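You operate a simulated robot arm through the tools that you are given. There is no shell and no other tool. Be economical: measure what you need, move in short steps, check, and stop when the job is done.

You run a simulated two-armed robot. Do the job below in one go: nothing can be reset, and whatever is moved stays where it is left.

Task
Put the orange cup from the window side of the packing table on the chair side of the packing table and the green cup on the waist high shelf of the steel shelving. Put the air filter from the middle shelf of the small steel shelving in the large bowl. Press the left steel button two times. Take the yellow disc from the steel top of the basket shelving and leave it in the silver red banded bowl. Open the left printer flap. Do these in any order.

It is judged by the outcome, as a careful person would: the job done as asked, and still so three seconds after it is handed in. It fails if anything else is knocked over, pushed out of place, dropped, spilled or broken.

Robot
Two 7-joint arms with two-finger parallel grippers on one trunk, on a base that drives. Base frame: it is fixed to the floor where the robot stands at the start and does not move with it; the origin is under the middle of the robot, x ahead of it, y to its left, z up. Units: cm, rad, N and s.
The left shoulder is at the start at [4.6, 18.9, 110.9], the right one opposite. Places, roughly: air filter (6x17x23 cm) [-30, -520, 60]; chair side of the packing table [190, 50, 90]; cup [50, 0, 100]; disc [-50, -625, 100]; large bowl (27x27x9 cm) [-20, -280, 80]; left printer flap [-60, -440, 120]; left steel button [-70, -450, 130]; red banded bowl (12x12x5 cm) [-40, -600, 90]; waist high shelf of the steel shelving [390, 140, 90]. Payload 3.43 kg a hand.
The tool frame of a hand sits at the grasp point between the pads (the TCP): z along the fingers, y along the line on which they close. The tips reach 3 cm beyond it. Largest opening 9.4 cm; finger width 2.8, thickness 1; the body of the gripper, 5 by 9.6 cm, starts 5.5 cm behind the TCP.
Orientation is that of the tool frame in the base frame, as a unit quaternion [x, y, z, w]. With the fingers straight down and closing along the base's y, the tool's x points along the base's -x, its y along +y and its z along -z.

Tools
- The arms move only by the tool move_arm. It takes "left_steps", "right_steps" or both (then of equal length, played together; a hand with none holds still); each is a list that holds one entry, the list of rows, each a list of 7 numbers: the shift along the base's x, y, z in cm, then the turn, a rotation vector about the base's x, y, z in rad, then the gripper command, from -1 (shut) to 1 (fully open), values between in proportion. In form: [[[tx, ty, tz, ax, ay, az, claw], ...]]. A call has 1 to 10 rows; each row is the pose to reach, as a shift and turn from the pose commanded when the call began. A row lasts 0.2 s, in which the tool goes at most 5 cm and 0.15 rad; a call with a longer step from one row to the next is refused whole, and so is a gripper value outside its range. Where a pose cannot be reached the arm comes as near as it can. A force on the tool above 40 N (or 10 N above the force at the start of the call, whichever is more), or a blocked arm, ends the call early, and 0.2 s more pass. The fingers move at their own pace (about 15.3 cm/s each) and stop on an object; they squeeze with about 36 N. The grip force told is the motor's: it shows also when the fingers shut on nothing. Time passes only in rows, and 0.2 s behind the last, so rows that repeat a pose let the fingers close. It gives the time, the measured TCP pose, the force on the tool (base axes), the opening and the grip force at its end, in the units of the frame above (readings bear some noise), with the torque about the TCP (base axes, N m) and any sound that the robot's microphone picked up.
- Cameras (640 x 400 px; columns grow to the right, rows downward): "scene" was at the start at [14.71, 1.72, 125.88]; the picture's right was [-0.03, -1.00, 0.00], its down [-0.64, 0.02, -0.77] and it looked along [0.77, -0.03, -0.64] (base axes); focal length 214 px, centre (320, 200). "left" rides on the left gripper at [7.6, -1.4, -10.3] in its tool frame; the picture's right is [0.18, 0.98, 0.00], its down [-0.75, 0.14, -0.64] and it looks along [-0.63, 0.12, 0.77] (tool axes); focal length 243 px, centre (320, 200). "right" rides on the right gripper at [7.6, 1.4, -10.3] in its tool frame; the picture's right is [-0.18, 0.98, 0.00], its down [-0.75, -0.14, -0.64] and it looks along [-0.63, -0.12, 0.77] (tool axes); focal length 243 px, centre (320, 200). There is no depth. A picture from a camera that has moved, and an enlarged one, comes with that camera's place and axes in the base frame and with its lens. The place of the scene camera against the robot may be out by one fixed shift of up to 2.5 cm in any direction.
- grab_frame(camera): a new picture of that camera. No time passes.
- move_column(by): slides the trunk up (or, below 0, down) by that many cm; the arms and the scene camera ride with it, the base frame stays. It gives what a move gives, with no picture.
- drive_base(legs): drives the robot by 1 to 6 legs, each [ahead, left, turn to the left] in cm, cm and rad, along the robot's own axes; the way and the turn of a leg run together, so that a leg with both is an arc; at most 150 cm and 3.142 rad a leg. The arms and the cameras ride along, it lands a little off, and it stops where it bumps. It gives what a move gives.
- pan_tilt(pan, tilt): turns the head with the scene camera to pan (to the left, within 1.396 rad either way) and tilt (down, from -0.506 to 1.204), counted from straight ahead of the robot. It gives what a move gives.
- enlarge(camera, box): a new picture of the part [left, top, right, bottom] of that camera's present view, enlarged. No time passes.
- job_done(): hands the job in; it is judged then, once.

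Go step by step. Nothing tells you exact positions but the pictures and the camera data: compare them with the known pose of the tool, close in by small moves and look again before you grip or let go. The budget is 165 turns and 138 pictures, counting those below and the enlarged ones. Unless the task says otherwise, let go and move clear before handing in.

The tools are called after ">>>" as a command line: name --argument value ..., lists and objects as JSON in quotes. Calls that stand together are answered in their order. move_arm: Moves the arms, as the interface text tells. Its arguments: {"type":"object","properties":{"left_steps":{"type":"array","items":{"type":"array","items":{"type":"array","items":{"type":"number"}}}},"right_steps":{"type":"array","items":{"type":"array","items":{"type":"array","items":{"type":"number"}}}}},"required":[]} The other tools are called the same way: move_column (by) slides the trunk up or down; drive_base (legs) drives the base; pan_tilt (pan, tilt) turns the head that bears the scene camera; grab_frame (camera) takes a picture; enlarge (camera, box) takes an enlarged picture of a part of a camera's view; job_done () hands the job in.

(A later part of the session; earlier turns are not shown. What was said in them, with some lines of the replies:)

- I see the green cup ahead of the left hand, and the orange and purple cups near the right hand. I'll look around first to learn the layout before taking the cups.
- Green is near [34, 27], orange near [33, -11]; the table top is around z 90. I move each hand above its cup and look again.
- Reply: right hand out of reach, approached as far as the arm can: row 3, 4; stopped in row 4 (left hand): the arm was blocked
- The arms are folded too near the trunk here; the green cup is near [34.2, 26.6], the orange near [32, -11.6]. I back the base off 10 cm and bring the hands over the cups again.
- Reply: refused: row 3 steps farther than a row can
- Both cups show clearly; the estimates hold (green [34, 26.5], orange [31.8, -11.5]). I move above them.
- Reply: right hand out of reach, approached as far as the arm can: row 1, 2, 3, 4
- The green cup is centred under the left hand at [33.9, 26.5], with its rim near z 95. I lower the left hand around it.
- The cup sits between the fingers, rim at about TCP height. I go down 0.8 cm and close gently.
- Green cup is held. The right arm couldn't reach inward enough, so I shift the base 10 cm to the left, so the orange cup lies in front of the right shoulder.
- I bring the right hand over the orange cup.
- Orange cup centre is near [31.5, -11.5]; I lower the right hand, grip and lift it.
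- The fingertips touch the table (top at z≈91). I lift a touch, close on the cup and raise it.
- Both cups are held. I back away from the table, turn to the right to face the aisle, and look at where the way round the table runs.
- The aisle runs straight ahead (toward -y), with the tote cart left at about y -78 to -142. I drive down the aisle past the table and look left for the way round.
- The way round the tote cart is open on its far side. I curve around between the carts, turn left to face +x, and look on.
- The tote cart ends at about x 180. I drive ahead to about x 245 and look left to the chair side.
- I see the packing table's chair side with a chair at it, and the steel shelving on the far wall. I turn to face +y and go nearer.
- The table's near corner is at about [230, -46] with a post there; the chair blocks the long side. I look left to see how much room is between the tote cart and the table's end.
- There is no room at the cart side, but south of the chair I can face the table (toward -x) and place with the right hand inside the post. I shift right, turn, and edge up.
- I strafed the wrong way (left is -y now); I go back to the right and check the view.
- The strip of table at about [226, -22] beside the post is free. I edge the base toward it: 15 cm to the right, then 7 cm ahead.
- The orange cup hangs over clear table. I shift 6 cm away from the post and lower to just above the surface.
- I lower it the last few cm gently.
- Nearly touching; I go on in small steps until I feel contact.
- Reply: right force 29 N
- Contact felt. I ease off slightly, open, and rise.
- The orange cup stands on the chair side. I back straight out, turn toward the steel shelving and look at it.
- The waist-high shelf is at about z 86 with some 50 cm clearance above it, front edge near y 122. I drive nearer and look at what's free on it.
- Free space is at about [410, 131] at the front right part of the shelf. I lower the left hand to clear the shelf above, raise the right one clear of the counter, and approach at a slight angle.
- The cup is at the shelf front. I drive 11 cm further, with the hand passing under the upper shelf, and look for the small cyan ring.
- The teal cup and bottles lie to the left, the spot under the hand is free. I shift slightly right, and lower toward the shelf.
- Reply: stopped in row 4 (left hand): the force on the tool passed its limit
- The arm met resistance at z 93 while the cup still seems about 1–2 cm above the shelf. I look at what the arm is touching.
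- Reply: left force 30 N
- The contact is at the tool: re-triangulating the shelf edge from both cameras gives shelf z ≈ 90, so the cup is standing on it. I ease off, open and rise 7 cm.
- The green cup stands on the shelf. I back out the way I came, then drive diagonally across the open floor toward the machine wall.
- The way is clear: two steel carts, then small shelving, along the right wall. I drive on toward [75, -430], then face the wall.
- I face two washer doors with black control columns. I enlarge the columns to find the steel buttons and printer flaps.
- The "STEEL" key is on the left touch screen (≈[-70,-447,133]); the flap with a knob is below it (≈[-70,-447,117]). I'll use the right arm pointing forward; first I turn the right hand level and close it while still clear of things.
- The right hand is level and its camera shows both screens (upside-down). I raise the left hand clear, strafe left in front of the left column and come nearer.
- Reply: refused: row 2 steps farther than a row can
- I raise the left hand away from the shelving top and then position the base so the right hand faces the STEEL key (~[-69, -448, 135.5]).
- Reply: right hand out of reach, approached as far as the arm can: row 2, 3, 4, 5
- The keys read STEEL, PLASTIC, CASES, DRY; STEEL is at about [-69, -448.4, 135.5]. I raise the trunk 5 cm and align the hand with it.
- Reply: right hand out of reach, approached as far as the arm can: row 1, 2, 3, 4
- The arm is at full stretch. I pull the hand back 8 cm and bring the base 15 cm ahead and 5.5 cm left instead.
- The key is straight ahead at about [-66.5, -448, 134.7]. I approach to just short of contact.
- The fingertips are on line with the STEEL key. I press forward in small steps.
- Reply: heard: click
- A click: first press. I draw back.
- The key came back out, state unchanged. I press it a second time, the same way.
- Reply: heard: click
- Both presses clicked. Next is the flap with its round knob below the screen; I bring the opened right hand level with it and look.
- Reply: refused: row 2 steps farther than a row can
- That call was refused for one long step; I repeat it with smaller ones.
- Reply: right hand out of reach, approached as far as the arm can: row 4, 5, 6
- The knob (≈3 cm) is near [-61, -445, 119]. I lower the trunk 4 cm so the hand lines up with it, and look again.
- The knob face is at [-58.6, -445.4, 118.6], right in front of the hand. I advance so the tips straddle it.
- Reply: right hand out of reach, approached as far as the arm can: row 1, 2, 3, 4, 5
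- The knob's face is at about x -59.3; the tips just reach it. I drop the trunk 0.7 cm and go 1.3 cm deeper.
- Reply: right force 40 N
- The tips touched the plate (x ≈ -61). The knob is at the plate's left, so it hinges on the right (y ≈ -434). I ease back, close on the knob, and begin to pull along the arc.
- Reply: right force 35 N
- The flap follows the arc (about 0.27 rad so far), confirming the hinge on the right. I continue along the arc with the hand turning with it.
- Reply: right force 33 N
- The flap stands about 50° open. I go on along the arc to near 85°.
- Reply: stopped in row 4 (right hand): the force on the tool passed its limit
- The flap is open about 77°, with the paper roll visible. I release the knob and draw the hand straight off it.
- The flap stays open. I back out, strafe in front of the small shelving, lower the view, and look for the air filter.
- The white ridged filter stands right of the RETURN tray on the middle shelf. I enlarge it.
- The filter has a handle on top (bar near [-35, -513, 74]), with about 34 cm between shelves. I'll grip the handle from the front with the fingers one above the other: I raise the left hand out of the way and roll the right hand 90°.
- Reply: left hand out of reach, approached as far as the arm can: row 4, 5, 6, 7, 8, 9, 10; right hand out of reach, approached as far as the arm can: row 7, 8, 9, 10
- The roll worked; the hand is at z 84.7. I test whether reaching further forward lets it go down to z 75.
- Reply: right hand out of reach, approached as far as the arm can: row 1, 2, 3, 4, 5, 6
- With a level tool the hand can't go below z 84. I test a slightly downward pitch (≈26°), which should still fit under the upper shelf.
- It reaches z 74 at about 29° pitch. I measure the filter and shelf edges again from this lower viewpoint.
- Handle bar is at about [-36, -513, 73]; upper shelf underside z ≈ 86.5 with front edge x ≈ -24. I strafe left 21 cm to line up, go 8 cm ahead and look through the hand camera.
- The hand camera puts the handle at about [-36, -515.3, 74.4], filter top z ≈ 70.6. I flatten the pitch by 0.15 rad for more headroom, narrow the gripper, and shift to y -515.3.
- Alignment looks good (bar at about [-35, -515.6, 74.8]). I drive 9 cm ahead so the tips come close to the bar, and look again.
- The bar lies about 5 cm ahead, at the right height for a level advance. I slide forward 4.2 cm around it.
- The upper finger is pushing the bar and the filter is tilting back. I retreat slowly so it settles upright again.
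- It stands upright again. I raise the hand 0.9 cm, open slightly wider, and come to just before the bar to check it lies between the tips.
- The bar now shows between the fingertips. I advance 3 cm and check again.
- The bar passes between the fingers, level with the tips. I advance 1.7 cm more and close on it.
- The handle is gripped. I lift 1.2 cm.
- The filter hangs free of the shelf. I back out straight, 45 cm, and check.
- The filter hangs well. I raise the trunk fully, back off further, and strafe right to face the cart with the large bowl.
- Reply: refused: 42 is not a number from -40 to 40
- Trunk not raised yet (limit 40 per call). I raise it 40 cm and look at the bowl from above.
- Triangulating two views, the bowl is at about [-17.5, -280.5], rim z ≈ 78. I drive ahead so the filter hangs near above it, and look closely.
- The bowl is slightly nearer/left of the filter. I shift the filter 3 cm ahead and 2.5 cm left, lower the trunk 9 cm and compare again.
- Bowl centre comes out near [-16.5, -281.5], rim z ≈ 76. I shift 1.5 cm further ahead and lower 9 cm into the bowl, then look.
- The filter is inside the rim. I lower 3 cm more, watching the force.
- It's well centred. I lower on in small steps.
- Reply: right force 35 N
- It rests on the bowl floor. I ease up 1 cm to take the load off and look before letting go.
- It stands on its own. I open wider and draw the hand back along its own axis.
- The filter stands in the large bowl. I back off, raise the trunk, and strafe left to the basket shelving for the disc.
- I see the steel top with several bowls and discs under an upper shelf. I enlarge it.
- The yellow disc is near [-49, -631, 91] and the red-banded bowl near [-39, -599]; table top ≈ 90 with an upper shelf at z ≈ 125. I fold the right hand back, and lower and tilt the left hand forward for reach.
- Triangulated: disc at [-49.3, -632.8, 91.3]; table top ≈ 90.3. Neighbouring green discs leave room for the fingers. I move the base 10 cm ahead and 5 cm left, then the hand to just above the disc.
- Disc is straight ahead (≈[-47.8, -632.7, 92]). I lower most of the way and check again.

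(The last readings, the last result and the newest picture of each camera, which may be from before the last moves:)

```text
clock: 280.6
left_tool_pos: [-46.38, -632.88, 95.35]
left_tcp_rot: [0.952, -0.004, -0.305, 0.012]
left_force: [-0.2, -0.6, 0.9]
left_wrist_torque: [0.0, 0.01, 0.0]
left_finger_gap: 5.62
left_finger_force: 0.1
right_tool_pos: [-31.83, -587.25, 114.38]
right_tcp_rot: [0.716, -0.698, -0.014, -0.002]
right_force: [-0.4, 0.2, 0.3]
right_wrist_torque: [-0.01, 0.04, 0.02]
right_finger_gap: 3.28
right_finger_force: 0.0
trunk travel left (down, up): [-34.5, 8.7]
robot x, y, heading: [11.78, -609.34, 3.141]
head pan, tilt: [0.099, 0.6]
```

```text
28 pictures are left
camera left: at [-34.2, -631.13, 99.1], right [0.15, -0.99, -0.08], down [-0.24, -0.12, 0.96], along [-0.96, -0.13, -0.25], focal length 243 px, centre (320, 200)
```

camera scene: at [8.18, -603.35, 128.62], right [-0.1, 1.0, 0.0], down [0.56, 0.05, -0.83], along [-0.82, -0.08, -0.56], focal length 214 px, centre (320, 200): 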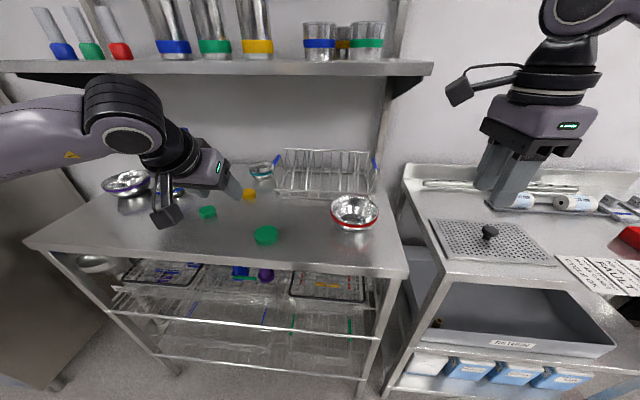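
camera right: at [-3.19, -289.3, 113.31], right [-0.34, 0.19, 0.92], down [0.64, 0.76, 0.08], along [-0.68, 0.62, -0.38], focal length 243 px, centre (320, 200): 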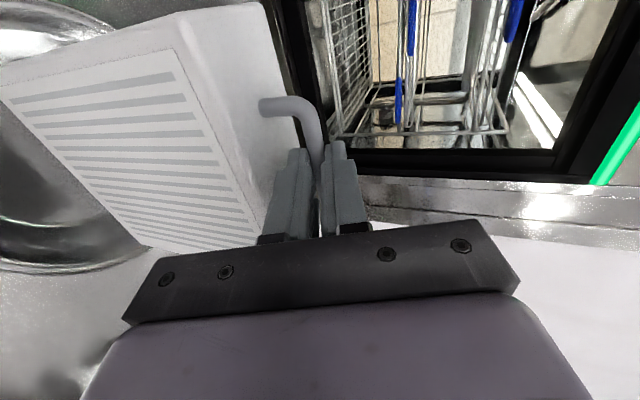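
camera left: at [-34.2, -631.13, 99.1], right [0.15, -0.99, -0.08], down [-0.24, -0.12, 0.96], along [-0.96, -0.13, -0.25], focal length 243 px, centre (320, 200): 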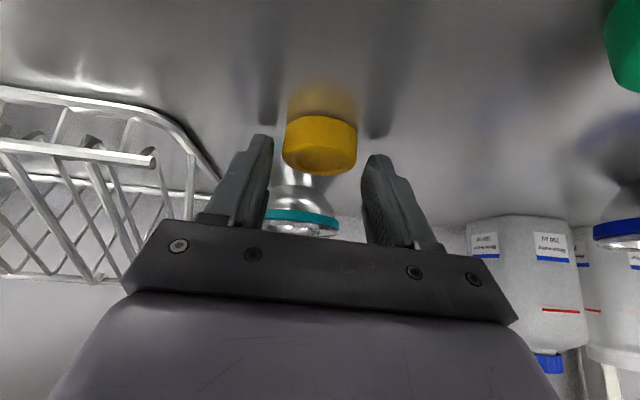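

The disc lies between the fingertips. I lower 0.7 cm and close on it.

>>> move_arm --left_steps '[[[0.1, 0, -0.4, 0, 0, 0, 0.2], [0.2, 0, -0.7, 0, 0, 0, 0.2], [0.2, 0, -0.7, 0, 0, 0, -0.1], [0.2, 0, -0.7, 0, 0, 0, -0.6], [0.2, 0, -0.7, 0, 0, 0, -0.8], [0.2, 0, -0.7, 0, 0, 0, -0.8]]]'

>>> grab_frame --camera "left"

```text
clock: 282.0
left_tool_pos: [-46.25, -632.54, 95.22]
left_tcp_rot: [0.95, -0.003, -0.311, 0.009]
left_force: [0.0, 8.8, 23.6]
left_wrist_torque: [0.83, 0.16, -0.09]
left_finger_gap: 4.05
left_finger_force: 36.2
right_tool_pos: [-31.55, -587.0, 114.44]
right_tcp_rot: [0.717, -0.697, -0.013, 0.0]
right_force: [0.0, 0.8, 0.3]
right_wrist_torque: [0.03, -0.01, -0.04]
right_finger_gap: 3.3
right_finger_force: 0.0
trunk travel left (down, up): [-34.5, 8.7]
robot x, y, heading: [11.79, -608.87, 3.135]
head pan, tilt: [0.099, 0.6]
```

```text
27 pictures are left
camera left: at [-33.89, -630.88, 98.92], right [0.15, -0.98, -0.09], down [-0.23, -0.12, 0.97], along [-0.96, -0.12, -0.24], focal length 243 px, centre (320, 200)
```

left: 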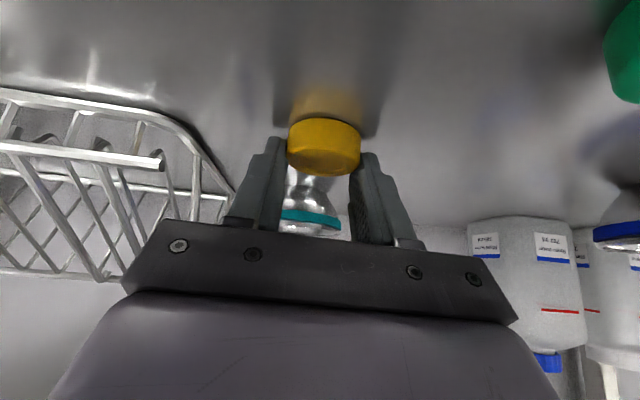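

The disc is gripped (4.05 cm). I lift it 8 cm and check.

>>> move_arm --left_steps '[[[0, 0, 1, 0, 0, 0, -0.8], [0.5, 0, 3, 0, 0, 0, -0.8], [2, 0, 6, 0, 0, 0, -0.8], [4, 0, 9, 0, 0, 0, -0.8], [4, 0, 9, 0, 0, 0, -0.8]]]'

>>> grab_frame --camera "left"

```text
clock: 283.2
left_tool_pos: [-42.22, -632.77, 103.56]
left_tcp_rot: [0.952, -0.003, -0.305, 0.012]
left_force: [0.2, 0.6, 0.1]
left_wrist_torque: [0.02, -0.03, 0.0]
left_finger_gap: 4.02
left_finger_force: 35.9
right_tool_pos: [-31.89, -587.18, 114.44]
right_tcp_rot: [0.717, -0.697, -0.014, -0.002]
right_force: [-0.1, -0.1, 0.6]
right_wrist_torque: [0.02, 0.03, -0.03]
right_finger_gap: 3.29
right_finger_force: 0.0
trunk travel left (down, up): [-34.5, 8.7]
robot x, y, heading: [12.24, -609.09, 3.134]
head pan, tilt: [0.099, 0.6]
```

```text
26 pictures are left
camera left: at [-30.06, -631.1, 107.45], right [0.15, -0.98, -0.08], down [-0.24, -0.12, 0.96], along [-0.96, -0.13, -0.26], focal length 243 px, centre (320, 200)
```

left: 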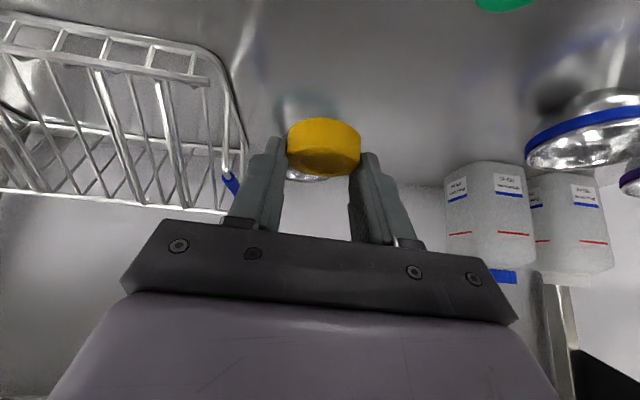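

Disc is held. I back off 8 cm, and strafe right 33 cm to bring the hand in front of the red-banded bowl.

>>> drive_base --legs '[[-8, 0, 0], [0, -33, 0]]'

>>> grab_frame --camera "left"

>>> pan_tilt --pan 0.3 --tilt 0.7

>>> grab_frame --camera "scene"

```text
clock: 286.1
left_tool_pos: [-34.22, -599.44, 103.64]
left_tcp_rot: [0.952, 0.0, -0.305, 0.014]
left_force: [-0.1, -0.7, 0.3]
left_wrist_torque: [-0.01, -0.04, 0.01]
left_finger_gap: 4.04
left_finger_force: 35.5
right_tool_pos: [-23.79, -554.0, 114.32]
right_tcp_rot: [0.717, -0.696, -0.013, -0.002]
right_force: [0.3, -0.3, 0.4]
right_wrist_torque: [0.0, -0.01, -0.02]
right_finger_gap: 3.29
right_finger_force: 0.0
trunk travel left (down, up): [-34.5, 8.7]
robot x, y, heading: [20.13, -575.64, 3.14]
head pan, tilt: [0.099, 0.6]
```

```text
25 pictures are left
camera left: at [-22.01, -597.81, 107.45], right [0.15, -0.98, -0.08], down [-0.24, -0.12, 0.96], along [-0.96, -0.13, -0.25], focal length 243 px, centre (320, 200)
```

left: 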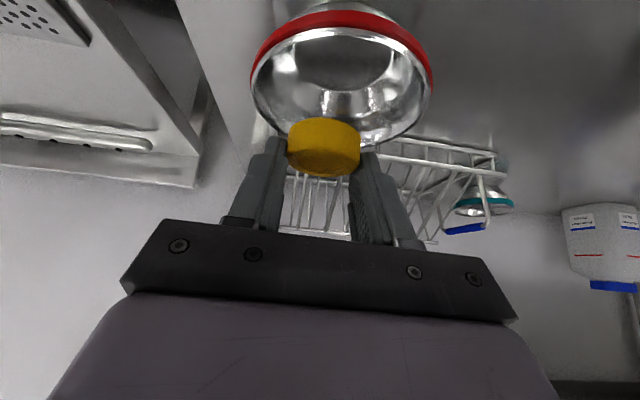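

```text
clock: 286.8
left_tool_pos: [-34.26, -599.52, 103.65]
left_tcp_rot: [0.952, -0.001, -0.304, 0.013]
left_force: [0.3, 0.1, -1.0]
left_wrist_torque: [-0.01, -0.02, 0.01]
left_finger_gap: 4.05
left_finger_force: 35.8
right_tool_pos: [-23.96, -553.94, 114.4]
right_tcp_rot: [0.717, -0.697, -0.014, -0.003]
right_force: [-0.1, -0.1, 0.2]
right_wrist_torque: [0.0, -0.02, 0.0]
right_finger_gap: 3.3
right_finger_force: 0.0
trunk travel left (down, up): [-34.5, 8.7]
robot x, y, heading: [20.09, -575.86, 3.139]
head pan, tilt: [0.3, 0.7]
```

```text
24 pictures are left
camera scene: at [6.82, -576.5, 127.75], right [-0.29, 0.96, 0.0], down [0.62, 0.19, -0.77], along [-0.73, -0.23, -0.64], focal length 214 px, centre (320, 200)
```

scene: 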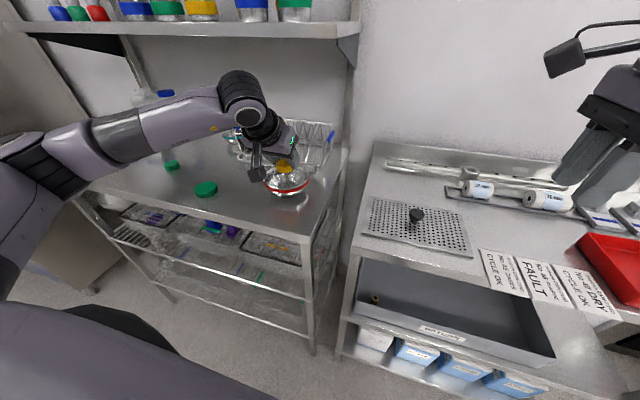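

The disc hangs almost over the bowl's centre ([-35.4, -600.4], rim z ≈ 96). I shift 0.9 cm left and lower it into the bowl.

>>> move_arm --left_steps '[[[0.2, -0.9, -1, 0, 0, 0, -0.8], [0.2, -0.9, -3, 0, 0, 0, -0.8], [0.2, -0.9, -5, 0, 0, 0, -0.8], [0.2, -0.9, -6, 0, 0, 0, -0.8], [0.2, -0.9, -6, 0, 0, 0, -0.8]]]'

>>> grab_frame --camera "left"

```text
clock: 288.0
left_tool_pos: [-33.86, -600.32, 97.9]
left_tcp_rot: [0.951, -0.002, -0.308, 0.011]
left_force: [1.8, 1.6, 12.3]
left_wrist_torque: [0.39, -0.15, -0.07]
left_finger_gap: 4.05
left_finger_force: 36.0
right_tool_pos: [-23.79, -553.88, 114.52]
right_tcp_rot: [0.718, -0.696, -0.013, -0.001]
right_force: [0.5, -0.6, 0.7]
right_wrist_torque: [-0.01, 0.01, -0.01]
right_finger_gap: 3.29
right_finger_force: 0.0
trunk travel left (down, up): [-34.5, 8.7]
robot x, y, heading: [19.94, -575.81, 3.145]
head pan, tilt: [0.3, 0.7]
```

```text
23 pictures are left
camera left: at [-21.64, -598.64, 101.63], right [0.15, -0.98, -0.09], down [-0.23, -0.12, 0.96], along [-0.96, -0.13, -0.25], focal length 243 px, centre (320, 200)
```

left: 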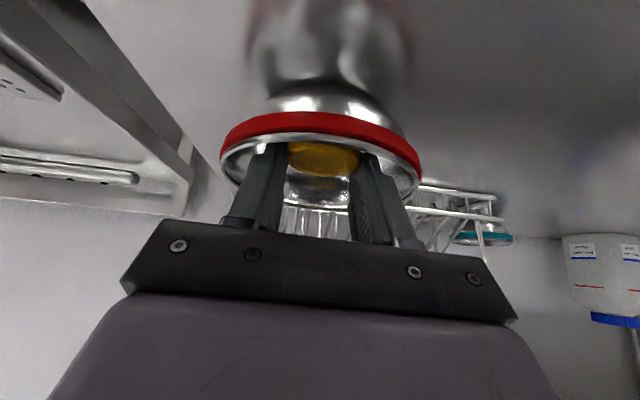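

The disc is inside the bowl, touching. I ease up 0.4 cm, open just a little, and lift out.

>>> move_arm --left_steps '[[[0, 0, 0.5, 0, 0, 0, -0.8], [0, 0, 0.5, 0, 0, 0, -0.1], [0, 0, 0.5, 0, 0, 0, 0], [0, 0, 0.6, 0, 0, 0, 0.05], [0, 0, 1.5, 0, 0, 0, 0.05], [0, 0, 4, 0, 0, 0, 0.05], [1, 0, 8, 0, 0, 0, 0.05], [3, 0, 11, 0, 0, 0, 0.05]]]'

>>> grab_frame --camera "left"

```text
clock: 289.8
left_tool_pos: [-30.99, -600.28, 108.78]
left_tcp_rot: [0.952, -0.002, -0.305, 0.012]
left_force: [0.8, 0.2, 0.5]
left_wrist_torque: [0.01, 0.01, -0.01]
left_finger_gap: 4.94
left_finger_force: 0.1
right_tool_pos: [-23.99, -554.0, 114.3]
right_tcp_rot: [0.718, -0.696, -0.014, -0.002]
right_force: [0.3, -0.4, 0.0]
right_wrist_torque: [0.02, 0.01, 0.02]
right_finger_gap: 3.27
right_finger_force: 0.0
trunk travel left (down, up): [-34.5, 8.7]
robot x, y, heading: [19.76, -575.94, 3.142]
head pan, tilt: [0.3, 0.7]
```

```text
22 pictures are left
camera left: at [-18.79, -598.7, 112.54], right [0.15, -0.98, -0.08], down [-0.24, -0.12, 0.96], along [-0.96, -0.13, -0.25], focal length 243 px, centre (320, 200)
```

left: 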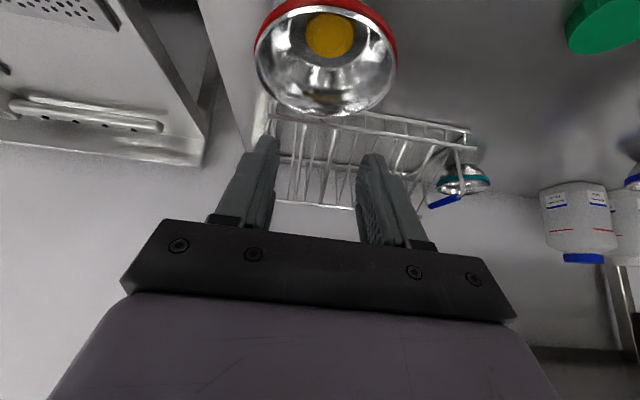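

The yellow disc lies in the red-banded bowl. I back off clear and take a last look at the flap and the filter.

>>> drive_base --legs '[[-80, 0, 0]]'

>>> pan_tilt --pan -0.7 --tilt 0.3

>>> grab_frame --camera "scene"

>>> pan_tilt --pan 0.1 --tilt 0.4

>>> grab_frame --camera "scene"

```text
clock: 294.0
left_tool_pos: [47.17, -600.12, 108.81]
left_tcp_rot: [0.952, -0.013, -0.305, 0.008]
left_force: [0.1, 0.0, -0.3]
left_wrist_torque: [0.03, -0.02, 0.01]
left_finger_gap: 4.93
left_finger_force: 0.1
right_tool_pos: [55.36, -553.91, 114.36]
right_tcp_rot: [0.709, -0.705, -0.014, -0.002]
right_force: [1.1, -0.7, 0.9]
right_wrist_torque: [0.0, 0.02, 0.01]
right_finger_gap: 3.3
right_finger_force: 0.1
trunk travel left (down, up): [-34.5, 8.7]
robot x, y, heading: [98.46, -576.82, 3.116]
head pan, tilt: [0.3, 0.7]
```

```text
clock: 295.3
left_tool_pos: [47.15, -600.28, 108.66]
left_tcp_rot: [0.952, -0.013, -0.305, 0.008]
left_force: [0.1, -0.1, 0.2]
left_wrist_torque: [-0.02, 0.03, 0.0]
left_finger_gap: 4.94
left_finger_force: 0.0
right_tool_pos: [55.43, -553.96, 114.33]
right_tcp_rot: [0.709, -0.705, -0.015, -0.002]
right_force: [0.3, 0.3, -0.2]
right_wrist_torque: [0.02, 0.05, 0.01]
right_finger_gap: 3.31
right_finger_force: 0.1
trunk travel left (down, up): [-34.5, 8.7]
robot x, y, heading: [99.01, -576.66, 3.113]
head pan, tilt: [-0.7, 0.3]
```

```text
21 pictures are left
camera scene: at [86.75, -568.7, 131.36], right [0.66, 0.75, 0.0], down [0.22, -0.2, -0.96], along [-0.72, 0.63, -0.3], focal length 214 px, centre (320, 200)
```

scene: 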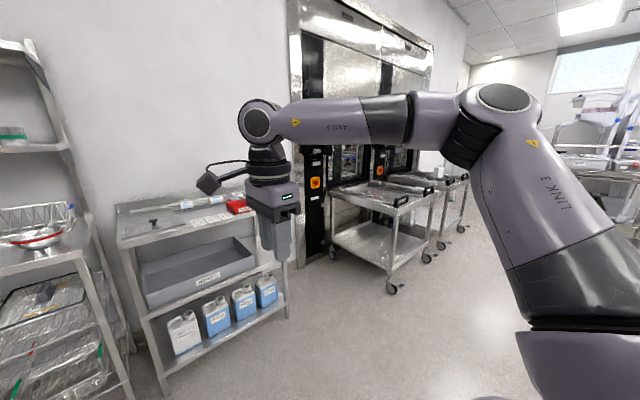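

```text
clock: 296.4
left_tool_pos: [47.13, -600.2, 108.84]
left_tcp_rot: [0.952, -0.013, -0.305, 0.008]
left_force: [0.4, 0.2, -0.4]
left_wrist_torque: [-0.01, -0.01, -0.01]
left_finger_gap: 4.95
left_finger_force: 0.0
right_tool_pos: [55.46, -553.83, 114.27]
right_tcp_rot: [0.709, -0.705, -0.014, -0.002]
right_force: [-1.0, -0.4, 0.2]
right_wrist_torque: [0.02, -0.01, -0.01]
right_finger_gap: 3.32
right_finger_force: 0.0
trunk travel left (down, up): [-34.5, 8.7]
robot x, y, heading: [98.76, -576.71, 3.114]
head pan, tilt: [0.099, 0.4]
```

```text
20 pictures are left
camera scene: at [84.5, -575.57, 130.44], right [-0.07, 1.0, 0.0], down [0.39, 0.03, -0.92], along [-0.92, -0.07, -0.39], focal length 214 px, centre (320, 200)
```

scene: 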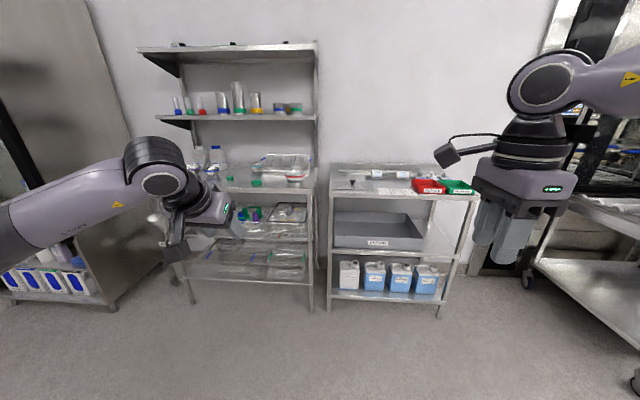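

Everything here is in order. I strafe right once to verify the flap and filter before handing in.

>>> drive_base --legs '[[0, -145, 0]]'

>>> pan_tilt --pan -0.25 --tilt 0.35

>>> grab_frame --camera "scene"

```text
clock: 303.7
left_tool_pos: [50.94, -453.71, 108.82]
left_tcp_rot: [0.952, -0.013, -0.305, 0.009]
left_force: [-0.1, 0.2, 0.2]
left_wrist_torque: [0.0, 0.01, 0.01]
left_finger_gap: 4.94
left_finger_force: 0.1
right_tool_pos: [59.15, -407.43, 114.26]
right_tcp_rot: [0.709, -0.705, -0.014, -0.002]
right_force: [-0.3, 0.1, 0.9]
right_wrist_torque: [0.0, -0.01, 0.01]
right_finger_gap: 3.28
right_finger_force: 0.1
trunk travel left (down, up): [-34.5, 8.7]
robot x, y, heading: [102.43, -430.24, 3.112]
head pan, tilt: [0.099, 0.4]
```

```text
clock: 304.5
left_tool_pos: [50.96, -453.77, 108.75]
left_tcp_rot: [0.952, -0.013, -0.305, 0.009]
left_force: [1.1, -0.7, -0.7]
left_wrist_torque: [-0.01, -0.06, 0.0]
left_finger_gap: 4.92
left_finger_force: 0.1
right_tool_pos: [59.14, -407.44, 114.32]
right_tcp_rot: [0.709, -0.705, -0.014, -0.003]
right_force: [0.8, 0.2, 0.4]
right_wrist_torque: [-0.01, -0.03, 0.0]
right_finger_gap: 3.28
right_finger_force: 0.2
trunk travel left (down, up): [-34.5, 8.7]
robot x, y, heading: [102.39, -430.33, 3.113]
head pan, tilt: [-0.25, 0.351]
```

```text
19 pictures are left
camera scene: at [88.51, -425.93, 130.89], right [0.27, 0.96, 0.0], down [0.33, -0.09, -0.94], along [-0.9, 0.25, -0.34], focal length 214 px, centre (320, 200)
```

scene: 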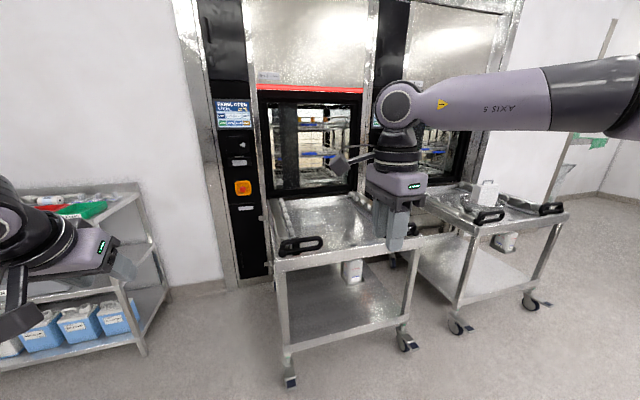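

The panel reads open with the flap standing out, and the filter stands in the bowl on its cart. All is done and both hands are clear, so I hand the job in.

>>> job_done

```text
The job is handed in.
```

All the jobs are done and handed in, and both hands were clear at hand-in.

- **Orange cup:** it stands on the chair side of the packing table.
- **Green cup:** it stands on the waist high shelf of the steel shelving.
- **Air filter:** it stands upright in the large bowl. My first try at its handle tilted it back on the shelf, but it settled upright again.
- **Left steel button:** I took this to be the STEEL key on the left machine's screen. I pressed it twice and heard a click each time.
- **Yellow disc:** it lies in the silver red banded bowl.
- **Left printer flap:** it is open about 77°. Since then the machine's screen has read "PANEL OPEN", with a red light.
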